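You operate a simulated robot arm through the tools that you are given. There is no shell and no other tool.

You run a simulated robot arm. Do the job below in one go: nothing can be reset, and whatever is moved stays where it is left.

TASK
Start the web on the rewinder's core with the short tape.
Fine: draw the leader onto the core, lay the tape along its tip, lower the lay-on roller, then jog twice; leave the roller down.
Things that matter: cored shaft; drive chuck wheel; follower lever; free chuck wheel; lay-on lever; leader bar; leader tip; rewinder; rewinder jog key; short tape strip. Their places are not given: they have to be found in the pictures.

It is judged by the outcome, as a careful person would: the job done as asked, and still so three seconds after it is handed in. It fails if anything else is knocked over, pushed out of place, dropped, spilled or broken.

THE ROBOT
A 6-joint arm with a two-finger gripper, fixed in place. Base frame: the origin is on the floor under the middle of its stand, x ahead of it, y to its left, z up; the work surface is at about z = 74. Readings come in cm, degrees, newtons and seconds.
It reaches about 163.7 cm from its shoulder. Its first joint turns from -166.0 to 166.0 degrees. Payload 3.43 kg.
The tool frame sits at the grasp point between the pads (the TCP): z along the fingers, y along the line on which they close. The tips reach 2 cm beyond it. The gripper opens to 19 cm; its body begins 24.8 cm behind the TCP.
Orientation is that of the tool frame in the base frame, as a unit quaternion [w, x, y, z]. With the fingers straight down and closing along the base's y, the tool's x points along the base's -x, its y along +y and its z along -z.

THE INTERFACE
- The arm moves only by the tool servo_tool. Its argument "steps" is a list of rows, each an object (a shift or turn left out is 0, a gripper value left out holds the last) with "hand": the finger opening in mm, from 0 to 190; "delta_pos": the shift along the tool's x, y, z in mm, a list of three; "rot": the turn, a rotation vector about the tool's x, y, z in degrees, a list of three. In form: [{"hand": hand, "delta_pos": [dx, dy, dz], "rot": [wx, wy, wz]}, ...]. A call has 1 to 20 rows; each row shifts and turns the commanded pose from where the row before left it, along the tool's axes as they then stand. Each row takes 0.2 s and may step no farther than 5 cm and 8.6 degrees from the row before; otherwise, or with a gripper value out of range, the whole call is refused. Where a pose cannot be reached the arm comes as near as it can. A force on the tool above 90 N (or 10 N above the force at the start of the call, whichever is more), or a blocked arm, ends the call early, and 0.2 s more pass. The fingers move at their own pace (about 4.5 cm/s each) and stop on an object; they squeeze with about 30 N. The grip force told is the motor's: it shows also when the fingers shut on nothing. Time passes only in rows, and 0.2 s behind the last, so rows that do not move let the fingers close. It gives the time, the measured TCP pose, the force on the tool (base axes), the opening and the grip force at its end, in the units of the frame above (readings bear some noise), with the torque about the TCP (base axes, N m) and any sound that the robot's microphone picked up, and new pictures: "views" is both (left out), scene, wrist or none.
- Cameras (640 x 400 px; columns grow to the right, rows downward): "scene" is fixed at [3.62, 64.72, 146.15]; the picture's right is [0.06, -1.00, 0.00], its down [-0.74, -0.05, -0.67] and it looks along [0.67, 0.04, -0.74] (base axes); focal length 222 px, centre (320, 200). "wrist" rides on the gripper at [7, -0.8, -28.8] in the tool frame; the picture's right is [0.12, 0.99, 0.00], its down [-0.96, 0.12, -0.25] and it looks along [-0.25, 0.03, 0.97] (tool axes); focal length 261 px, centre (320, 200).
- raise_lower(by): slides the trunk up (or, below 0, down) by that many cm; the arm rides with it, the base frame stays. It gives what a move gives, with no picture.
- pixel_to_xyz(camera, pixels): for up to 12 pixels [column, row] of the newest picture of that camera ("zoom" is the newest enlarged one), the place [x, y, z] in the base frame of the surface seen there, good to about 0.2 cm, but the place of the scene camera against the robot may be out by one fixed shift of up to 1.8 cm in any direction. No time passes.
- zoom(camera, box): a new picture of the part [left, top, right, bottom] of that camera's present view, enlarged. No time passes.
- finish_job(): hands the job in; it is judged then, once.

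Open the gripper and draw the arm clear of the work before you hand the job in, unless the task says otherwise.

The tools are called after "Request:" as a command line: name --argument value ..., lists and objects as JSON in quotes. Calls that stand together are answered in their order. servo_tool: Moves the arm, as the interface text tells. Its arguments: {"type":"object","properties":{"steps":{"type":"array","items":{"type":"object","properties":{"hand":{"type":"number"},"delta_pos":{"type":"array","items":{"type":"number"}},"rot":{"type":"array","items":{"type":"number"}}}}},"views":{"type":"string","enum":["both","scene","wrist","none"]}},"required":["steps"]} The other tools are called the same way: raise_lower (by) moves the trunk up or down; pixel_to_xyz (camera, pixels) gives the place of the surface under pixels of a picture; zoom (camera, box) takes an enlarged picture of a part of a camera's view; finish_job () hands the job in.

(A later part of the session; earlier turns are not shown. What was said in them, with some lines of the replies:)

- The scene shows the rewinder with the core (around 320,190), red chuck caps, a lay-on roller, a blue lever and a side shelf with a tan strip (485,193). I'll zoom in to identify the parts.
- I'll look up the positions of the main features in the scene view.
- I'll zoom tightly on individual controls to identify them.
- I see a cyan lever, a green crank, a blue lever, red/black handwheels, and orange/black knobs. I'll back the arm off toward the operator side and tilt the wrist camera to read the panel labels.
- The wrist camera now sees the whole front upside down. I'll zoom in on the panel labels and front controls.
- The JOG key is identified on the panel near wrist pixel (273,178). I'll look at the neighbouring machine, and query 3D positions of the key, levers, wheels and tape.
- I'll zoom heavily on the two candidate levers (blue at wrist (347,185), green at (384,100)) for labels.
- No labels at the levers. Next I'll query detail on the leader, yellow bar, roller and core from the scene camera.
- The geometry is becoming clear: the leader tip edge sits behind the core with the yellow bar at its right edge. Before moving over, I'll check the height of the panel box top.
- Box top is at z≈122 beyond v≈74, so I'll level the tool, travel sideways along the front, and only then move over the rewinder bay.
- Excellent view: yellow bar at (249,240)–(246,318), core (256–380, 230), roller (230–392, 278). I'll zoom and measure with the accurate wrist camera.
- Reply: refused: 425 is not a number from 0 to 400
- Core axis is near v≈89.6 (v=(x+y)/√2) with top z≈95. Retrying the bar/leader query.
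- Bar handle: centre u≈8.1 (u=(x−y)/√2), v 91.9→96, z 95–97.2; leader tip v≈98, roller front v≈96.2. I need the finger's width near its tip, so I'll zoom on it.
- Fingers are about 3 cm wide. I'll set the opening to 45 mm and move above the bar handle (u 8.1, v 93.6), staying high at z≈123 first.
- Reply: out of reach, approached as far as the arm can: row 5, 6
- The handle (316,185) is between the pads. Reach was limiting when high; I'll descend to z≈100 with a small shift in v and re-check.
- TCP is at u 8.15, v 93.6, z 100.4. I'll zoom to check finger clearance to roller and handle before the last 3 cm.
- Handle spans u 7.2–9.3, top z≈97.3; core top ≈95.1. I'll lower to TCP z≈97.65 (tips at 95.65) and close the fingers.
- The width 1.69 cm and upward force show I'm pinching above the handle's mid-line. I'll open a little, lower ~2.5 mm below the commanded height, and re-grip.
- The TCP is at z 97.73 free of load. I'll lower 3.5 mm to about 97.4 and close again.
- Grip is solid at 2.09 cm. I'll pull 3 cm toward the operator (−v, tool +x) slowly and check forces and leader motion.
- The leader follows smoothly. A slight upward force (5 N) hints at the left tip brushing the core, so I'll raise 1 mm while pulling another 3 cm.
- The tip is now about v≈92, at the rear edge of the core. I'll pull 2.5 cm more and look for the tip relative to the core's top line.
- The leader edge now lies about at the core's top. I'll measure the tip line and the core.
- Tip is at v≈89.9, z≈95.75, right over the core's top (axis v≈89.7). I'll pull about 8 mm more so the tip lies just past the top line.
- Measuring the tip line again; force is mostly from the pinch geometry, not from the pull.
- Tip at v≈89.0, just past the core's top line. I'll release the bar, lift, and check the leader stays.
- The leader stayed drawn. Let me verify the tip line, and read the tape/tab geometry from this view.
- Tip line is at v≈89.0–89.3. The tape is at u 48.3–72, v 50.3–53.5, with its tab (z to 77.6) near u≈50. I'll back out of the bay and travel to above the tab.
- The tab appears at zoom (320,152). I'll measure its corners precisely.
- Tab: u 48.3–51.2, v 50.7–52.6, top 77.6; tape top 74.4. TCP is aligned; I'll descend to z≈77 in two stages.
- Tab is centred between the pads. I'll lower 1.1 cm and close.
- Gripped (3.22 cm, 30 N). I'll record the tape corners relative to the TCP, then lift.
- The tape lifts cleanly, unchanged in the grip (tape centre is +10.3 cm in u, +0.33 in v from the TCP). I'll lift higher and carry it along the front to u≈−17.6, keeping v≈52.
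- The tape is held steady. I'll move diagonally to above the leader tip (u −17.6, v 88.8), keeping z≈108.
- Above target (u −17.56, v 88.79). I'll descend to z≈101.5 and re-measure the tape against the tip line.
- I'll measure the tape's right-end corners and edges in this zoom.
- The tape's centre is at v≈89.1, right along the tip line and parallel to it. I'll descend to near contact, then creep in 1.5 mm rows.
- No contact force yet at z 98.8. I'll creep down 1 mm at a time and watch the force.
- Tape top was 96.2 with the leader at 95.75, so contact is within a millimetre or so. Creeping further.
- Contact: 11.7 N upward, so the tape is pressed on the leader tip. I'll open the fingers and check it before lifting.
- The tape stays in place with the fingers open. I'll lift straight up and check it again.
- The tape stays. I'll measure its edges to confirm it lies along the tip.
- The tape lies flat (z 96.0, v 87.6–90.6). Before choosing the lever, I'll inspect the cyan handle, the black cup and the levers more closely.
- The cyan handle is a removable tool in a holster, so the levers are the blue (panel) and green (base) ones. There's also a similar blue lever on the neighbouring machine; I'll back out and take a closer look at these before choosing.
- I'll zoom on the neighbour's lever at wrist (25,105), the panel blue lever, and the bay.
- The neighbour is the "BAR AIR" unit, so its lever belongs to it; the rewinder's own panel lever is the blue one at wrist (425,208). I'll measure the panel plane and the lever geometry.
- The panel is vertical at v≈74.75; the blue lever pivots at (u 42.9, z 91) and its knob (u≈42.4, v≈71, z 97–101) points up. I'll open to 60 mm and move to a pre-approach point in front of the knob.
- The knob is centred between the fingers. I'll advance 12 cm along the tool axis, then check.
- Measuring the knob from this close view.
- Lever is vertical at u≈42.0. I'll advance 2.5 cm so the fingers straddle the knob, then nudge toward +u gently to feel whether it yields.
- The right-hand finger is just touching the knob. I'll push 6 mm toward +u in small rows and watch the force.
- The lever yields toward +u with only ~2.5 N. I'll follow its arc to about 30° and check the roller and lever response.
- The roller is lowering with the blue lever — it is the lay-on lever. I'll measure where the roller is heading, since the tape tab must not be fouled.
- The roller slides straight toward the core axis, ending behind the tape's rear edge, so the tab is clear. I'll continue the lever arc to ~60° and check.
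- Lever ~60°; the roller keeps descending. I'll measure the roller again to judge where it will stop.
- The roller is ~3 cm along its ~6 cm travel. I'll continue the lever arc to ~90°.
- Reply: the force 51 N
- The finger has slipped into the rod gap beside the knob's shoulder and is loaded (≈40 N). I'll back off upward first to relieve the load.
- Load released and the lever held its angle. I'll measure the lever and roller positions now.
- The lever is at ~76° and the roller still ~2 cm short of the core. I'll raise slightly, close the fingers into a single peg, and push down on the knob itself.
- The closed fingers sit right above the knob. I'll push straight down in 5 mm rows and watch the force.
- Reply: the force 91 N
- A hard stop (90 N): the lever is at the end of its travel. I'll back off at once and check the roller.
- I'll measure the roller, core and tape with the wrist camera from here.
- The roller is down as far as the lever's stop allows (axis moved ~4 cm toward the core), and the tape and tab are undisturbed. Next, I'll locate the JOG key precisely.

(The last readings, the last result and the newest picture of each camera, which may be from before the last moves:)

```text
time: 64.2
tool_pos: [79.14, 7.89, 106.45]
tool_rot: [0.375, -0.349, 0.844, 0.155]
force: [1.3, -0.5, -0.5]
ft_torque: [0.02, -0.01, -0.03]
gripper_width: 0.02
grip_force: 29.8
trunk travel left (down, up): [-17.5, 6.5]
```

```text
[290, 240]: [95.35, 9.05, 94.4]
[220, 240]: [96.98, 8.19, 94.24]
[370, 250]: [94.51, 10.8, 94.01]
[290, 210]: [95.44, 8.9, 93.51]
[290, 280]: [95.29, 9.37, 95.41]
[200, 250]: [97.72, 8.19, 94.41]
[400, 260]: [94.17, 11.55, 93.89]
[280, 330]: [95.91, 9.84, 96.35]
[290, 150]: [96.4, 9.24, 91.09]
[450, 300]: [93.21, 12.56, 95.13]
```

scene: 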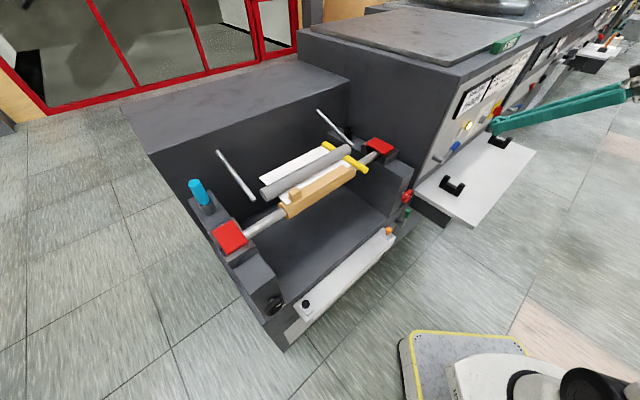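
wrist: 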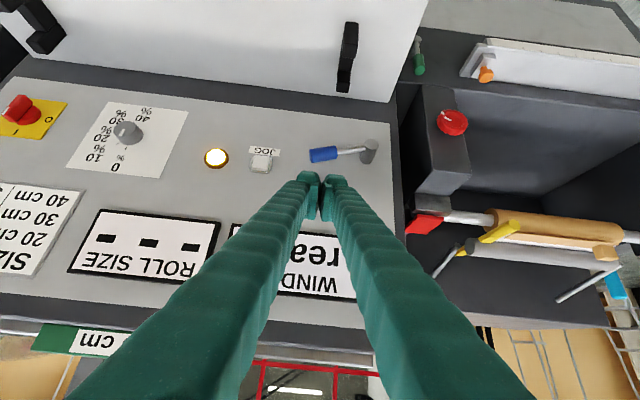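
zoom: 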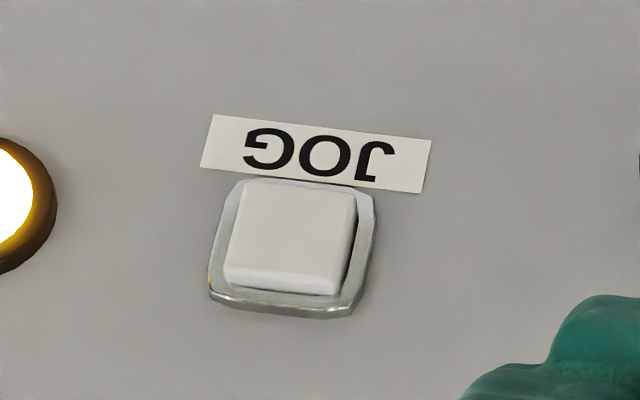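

JOG key face: centre (u 61.0, v 73.8, z 94.2), about 2.3 cm wide. I'll bring the closed fingertips to ~1.5 cm in front of it.

Request:
servo_tool --steps '[{"hand": 0, "delta_pos": [0, -35.4, 0]}, {"delta_pos": [0, -35.4, 0]}, {"delta_pos": [0, -35.4, 0]}, {"delta_pos": [7.5, 0, 35]}, {"delta_pos": [7.5, 0, 35]}, {"delta_pos": [7.5, 0, 35]}, {"delta_pos": [7.5, 0, 30]}, {}]'

Request:
zoom --camera "wrist" --box '[250, 120, 390, 240]'

Request:
zoom --camera "scene" --box '[420, 80, 540, 180]'

```text
time: 66.0
tool_pos: [92.28, 5.99, 95.32]
tool_rot: [0.375, -0.35, 0.844, 0.156]
force: [-0.9, 0.2, -0.1]
ft_torque: [0.0, -0.01, -0.02]
gripper_width: 0.01
grip_force: 30.2
trunk travel left (down, up): [-17.5, 6.5]
```

scene: 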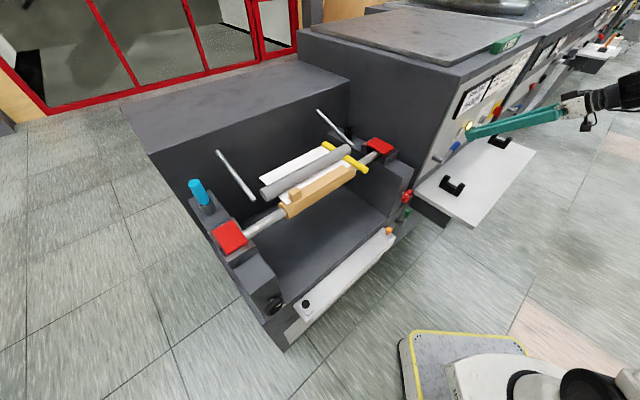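
wrist: 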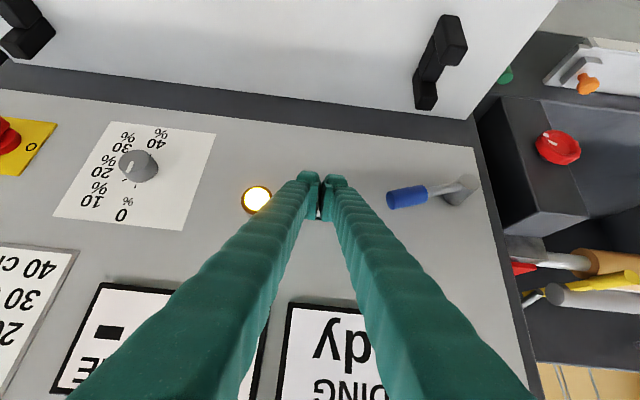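

```text
3.33 times, centred on (320, 180) of wrist
```

zoom: 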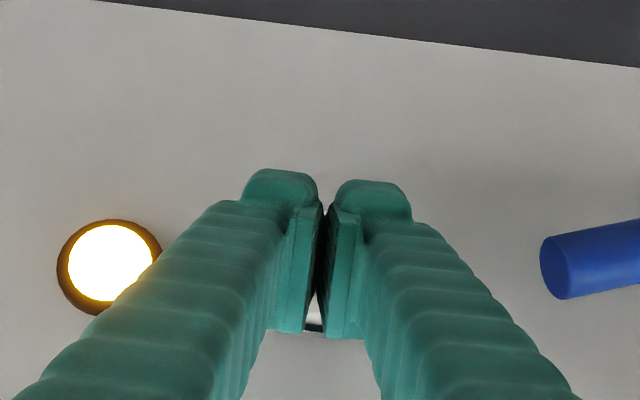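

```text
4.00 times, centred on (480, 130) of scene
```

zoom: 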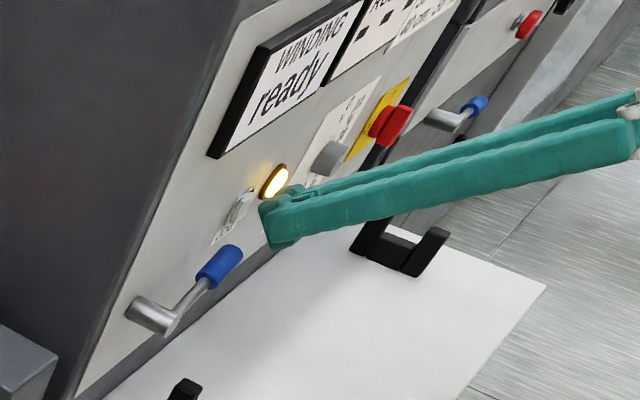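

Tip is in front of the key but ~6 mm high. I'll lower it, and approach in +v to just short of contact.

Request:
servo_tool --steps '[{"delta_pos": [4.8, 0, 4.3]}, {"delta_pos": [-4, 0, 4.5]}, {"delta_pos": [-4, 0, 4.5]}, {}]'

Request:
zoom --camera "scene" --box '[430, 100, 500, 160]'

Request:
zoom --camera "wrist" --box '[250, 120, 390, 240]'

```text
time: 67.0
tool_pos: [93.09, 6.96, 94.59]
tool_rot: [0.376, -0.35, 0.844, 0.156]
force: [0.1, 0.4, 0.0]
ft_torque: [-0.04, 0.0, 0.02]
gripper_width: 0.0
grip_force: 30.5
trunk travel left (down, up): [-17.5, 6.5]
```

scene: 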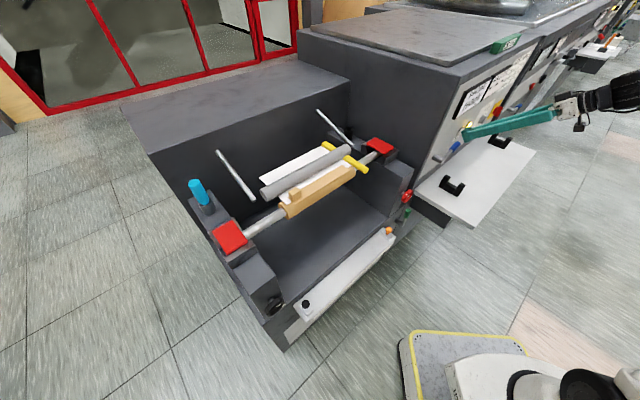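
wrist: 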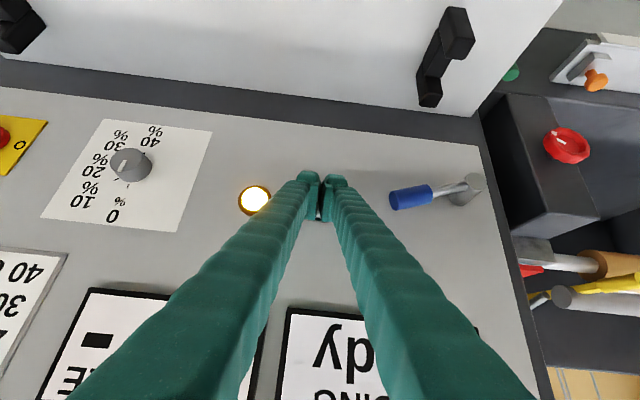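

```text
6.67 times, centred on (465, 130) of scene
```

zoom: 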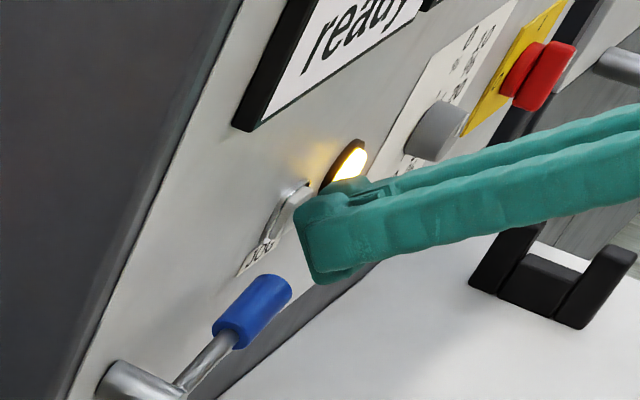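

```text
3.33 times, centred on (320, 180) of wrist
```

zoom: 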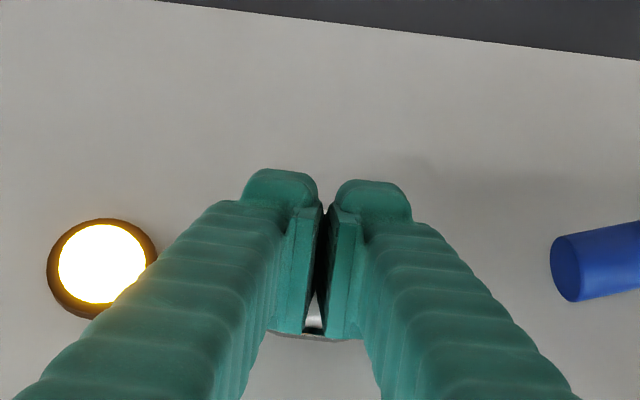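

Forward corner is estimated ~0.7 cm from the key face. I'll creep forward 1.5 mm per row to find contact.

Request:
servo_tool --steps '[{"delta_pos": [-1, 0, 1.1]}, {"delta_pos": [-1, 0, 1.1]}, {"delta_pos": [-1, 0, 1.1]}, {}]' --views "none"

```text
time: 68.0
tool_pos: [93.32, 7.19, 94.54]
tool_rot: [0.375, -0.35, 0.844, 0.155]
force: [-0.8, 0.5, -0.1]
ft_torque: [0.03, 0.02, 0.03]
gripper_width: 0.0
grip_force: 30.2
trunk travel left (down, up): [-17.5, 6.5]
```

No contact yet (v≈71.1). I'll continue creeping.

Request:
servo_tool --steps '[{"delta_pos": [-1, 0, 1.1]}, {"delta_pos": [-1, 0, 1.1]}, {"delta_pos": [-1, 0, 1.1]}, {}]' --views "none"

```text
time: 69.0
tool_pos: [93.76, 7.6, 94.67]
tool_rot: [0.376, -0.35, 0.844, 0.156]
force: [-1.4, -0.7, -0.1]
ft_torque: [0.02, 0.01, 0.01]
gripper_width: 0.61
grip_force: 33.7
trunk travel left (down, up): [-17.5, 6.5]
heard: click
```

A click was heard — the key registered a press. The fingers got pushed apart 6 mm; I'll look before releasing.

Request:
servo_tool --steps '[{"delta_pos": [4, 0, -4.5]}, {"delta_pos": [4, 0, -4.5]}, {}]'

Request:
zoom --camera "scene" --box '[430, 100, 500, 160]'

Request:
zoom --camera "wrist" --box '[250, 120, 390, 240]'

Request:
zoom --camera "scene" --box '[230, 110, 400, 230]'

```text
time: 69.8
tool_pos: [92.88, 6.71, 94.68]
tool_rot: [0.375, -0.35, 0.844, 0.155]
force: [-0.3, -0.3, -0.3]
ft_torque: [0.01, -0.02, -0.02]
gripper_width: 0.0
grip_force: 34.5
trunk travel left (down, up): [-17.5, 6.5]
```

scene: 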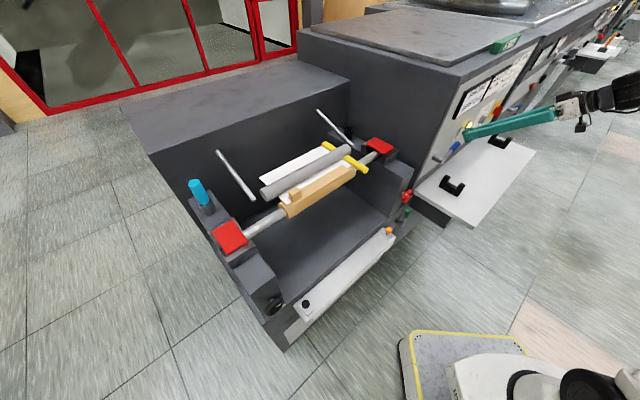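
wrist: 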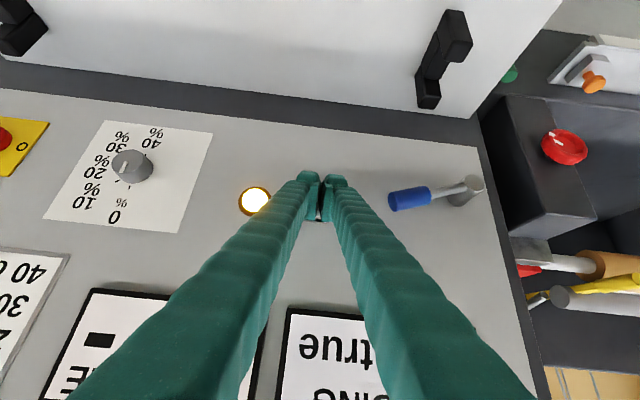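

```text
6.67 times, centred on (465, 130) of scene
```

zoom: 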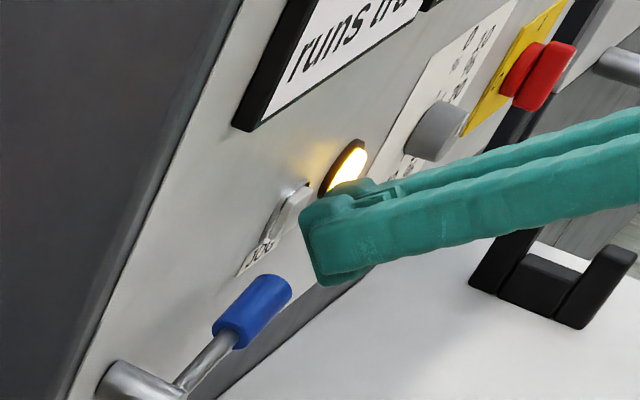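

```text
3.33 times, centred on (320, 180) of wrist
```

zoom: 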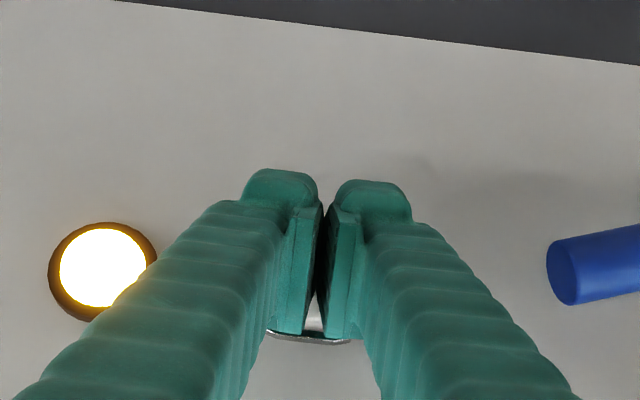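

```text
3.33 times, centred on (315, 170) of scene
```

zoom: 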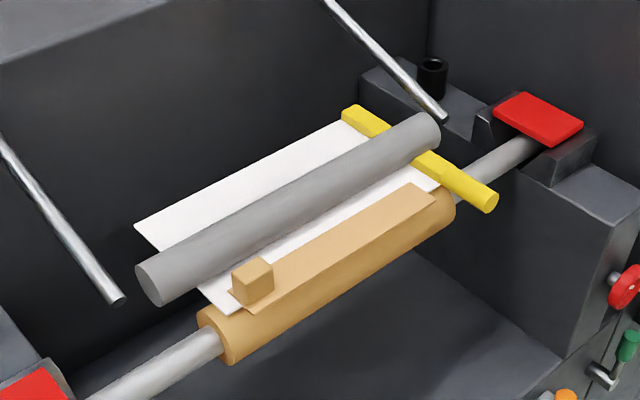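

The display changed to "runs true" after the first jog. I'll press the key a second time the same way and listen for the click.

Request:
servo_tool --steps '[{}, {}, {"delta_pos": [-2, 0, 2.2]}, {"delta_pos": [-2, 0, 2.2]}, {"delta_pos": [-2, 0, 2.2]}, {"delta_pos": [-2, 0, 2.2]}, {}]' --views "wrist"

```text
time: 71.4
tool_pos: [93.59, 7.5, 94.6]
tool_rot: [0.376, -0.349, 0.844, 0.156]
force: [-0.8, -0.8, -0.9]
ft_torque: [0.01, -0.01, -0.01]
gripper_width: 0.55
grip_force: 34.1
trunk travel left (down, up): [-17.5, 6.5]
heard: click
```

wrist: 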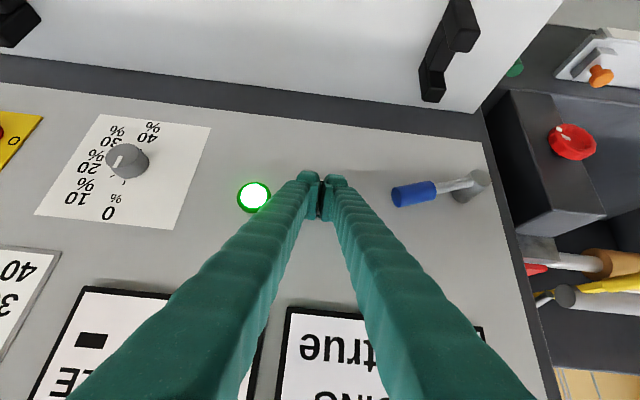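

Second click and the lamp turned green. I'll retreat straight out from the panel, well clear, and check everything.

Request:
servo_tool --steps '[{"delta_pos": [4, 0, -4.5]}, {"delta_pos": [4, 0, -4.5]}, {"delta_pos": [10, 0, -25]}, {"delta_pos": [0, 0, -45]}, {"delta_pos": [0, 0, -45]}, {"delta_pos": [0, 0, -45]}, {"hand": 60}, {}]'

Request:
zoom --camera "wrist" --box '[200, 120, 460, 330]'

Request:
zoom --camera "scene" --box '[230, 110, 400, 230]'

Request:
zoom --camera "scene" --box '[420, 70, 540, 180]'

```text
time: 73.2
tool_pos: [83.85, -2.16, 104.75]
tool_rot: [0.376, -0.349, 0.844, 0.156]
force: [0.4, -0.2, 1.0]
ft_torque: [0.0, -0.02, 0.04]
gripper_width: 5.19
grip_force: 0.1
trunk travel left (down, up): [-17.5, 6.5]
```

scene: 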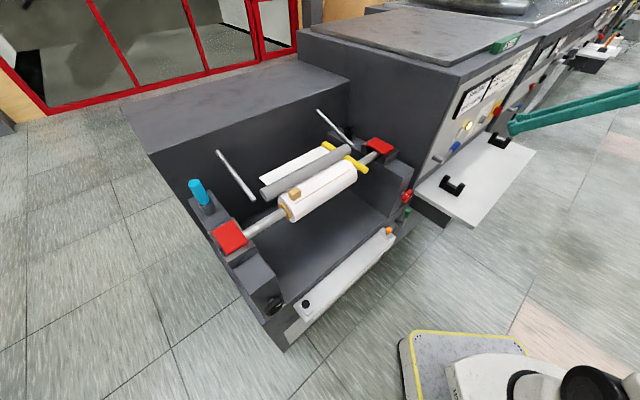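
wrist: 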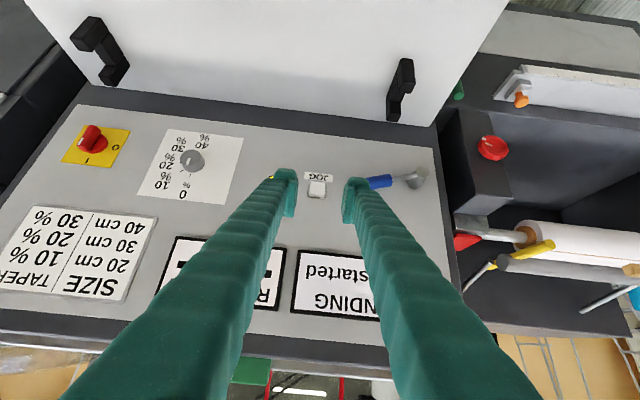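

```text
1.90 times, centred on (330, 225) of wrist
```

zoom: 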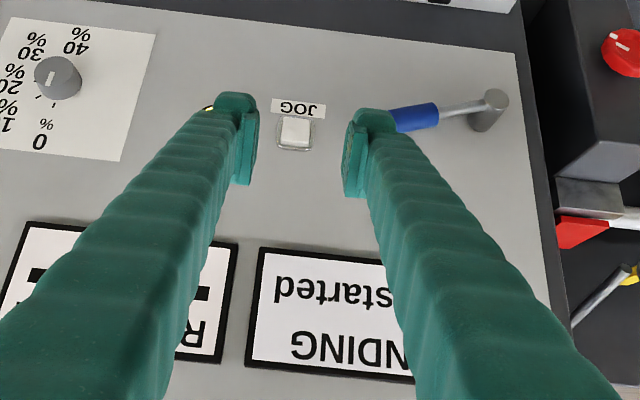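

```text
3.33 times, centred on (315, 170) of scene
```

zoom: 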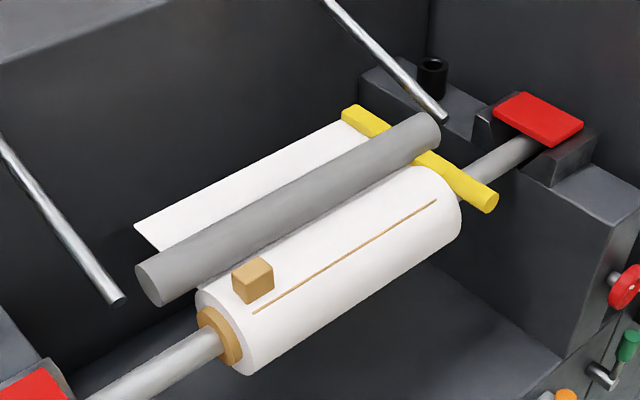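

```text
3.64 times, centred on (480, 125) of scene
```

zoom: 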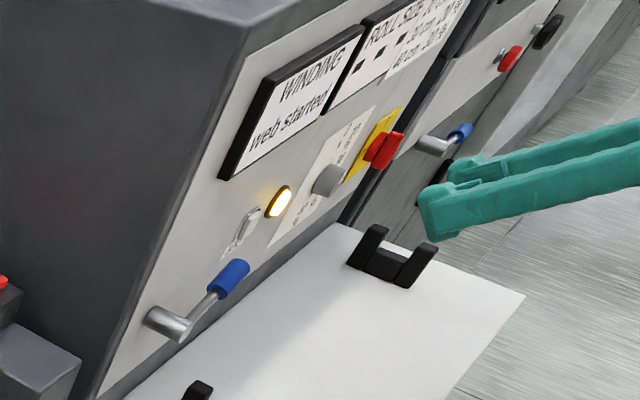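

Display reads "web started", the core is wrapped with web, and the roller is down against it. I'll draw the arm further clear and take a final look.

Request:
servo_tool --steps '[{"delta_pos": [0, 0, -40]}, {"delta_pos": [0, 0, -40]}, {"delta_pos": [0, 0, -40]}, {"rot": [0, 8, 0]}, {"rot": [0, 8, 0]}, {"rot": [0, 8, 0]}, {}, {}, {}]'

Request:
zoom --camera "scene" --box '[180, 90, 420, 240]'

Request:
zoom --camera "scene" --box '[420, 70, 540, 180]'

```text
time: 75.2
tool_pos: [77.61, -8.55, 112.6]
tool_rot: [0.191, -0.375, 0.904, 0.08]
force: [1.3, -0.2, 0.5]
ft_torque: [0.03, -0.02, -0.01]
gripper_width: 6.03
grip_force: 0.1
trunk travel left (down, up): [-17.5, 6.5]
```

scene: 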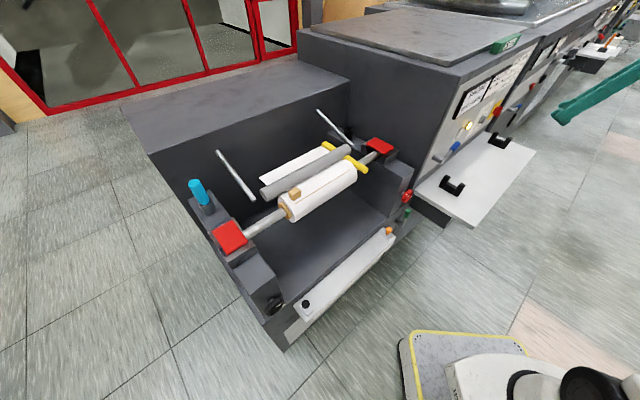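
wrist: 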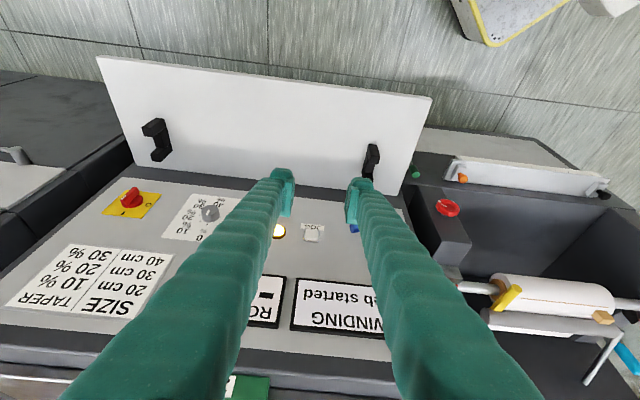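

```text
2.67 times, centred on (300, 165) of scene
```

zoom: 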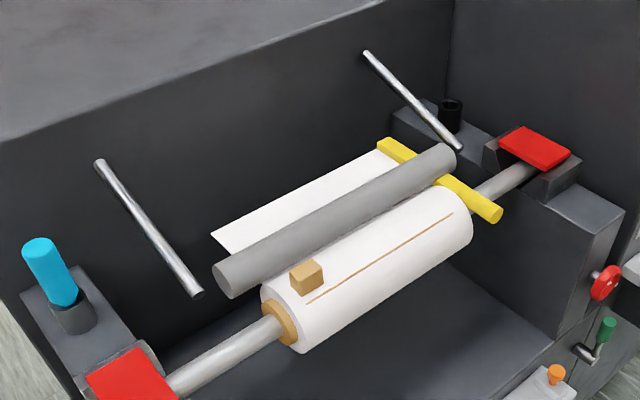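

```text
3.64 times, centred on (480, 125) of scene
```

zoom: 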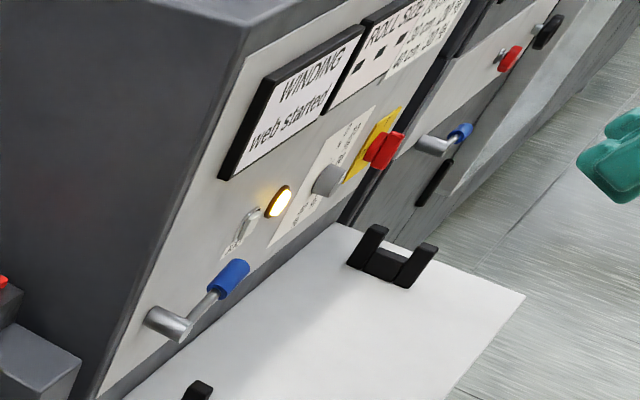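

The panel shows "WINDING web started", the web is wound on the core with the tape in place, the roller and lever remain down, and the open gripper is clear. I'm handing the job in.

Request:
finish_job

```text
The job is handed in.
```

The web is started on the rewinder's core, and I've handed the job in. The panel reads "WINDING web started".

- **Leader:** I drew it forward by the yellow bar until its tip lay just past the top of the core.
- **Tape:** I laid the short tape flat, centred along the tip, and it stayed put when I let go.
- **Lay-on roller:** I lowered it with the blue panel lever, which I pushed to its stop and left there. While pushing, the fingers slipped beside the knob and loaded the lever to about 40 N. I then hit the end stop at about 90 N and backed off. Nothing looked disturbed afterwards.
- **Roller gap:** Before jogging, the roller sat about 2 cm short of the bare core at the lever's stop. In the last picture it looks to be lying against the wound web.
- **Jog:** I pressed the key twice and heard a click each time. The panel showed "runs true" after the first press, and the lamp turned green at the second.

None of the levers are labelled, so I picked the blue one by its place beside the jog key. The roller moving with it confirmed the choice. I didn't touch the green lever, the chuck wheels or the neighbouring machine. The gripper is open and clear of the work.
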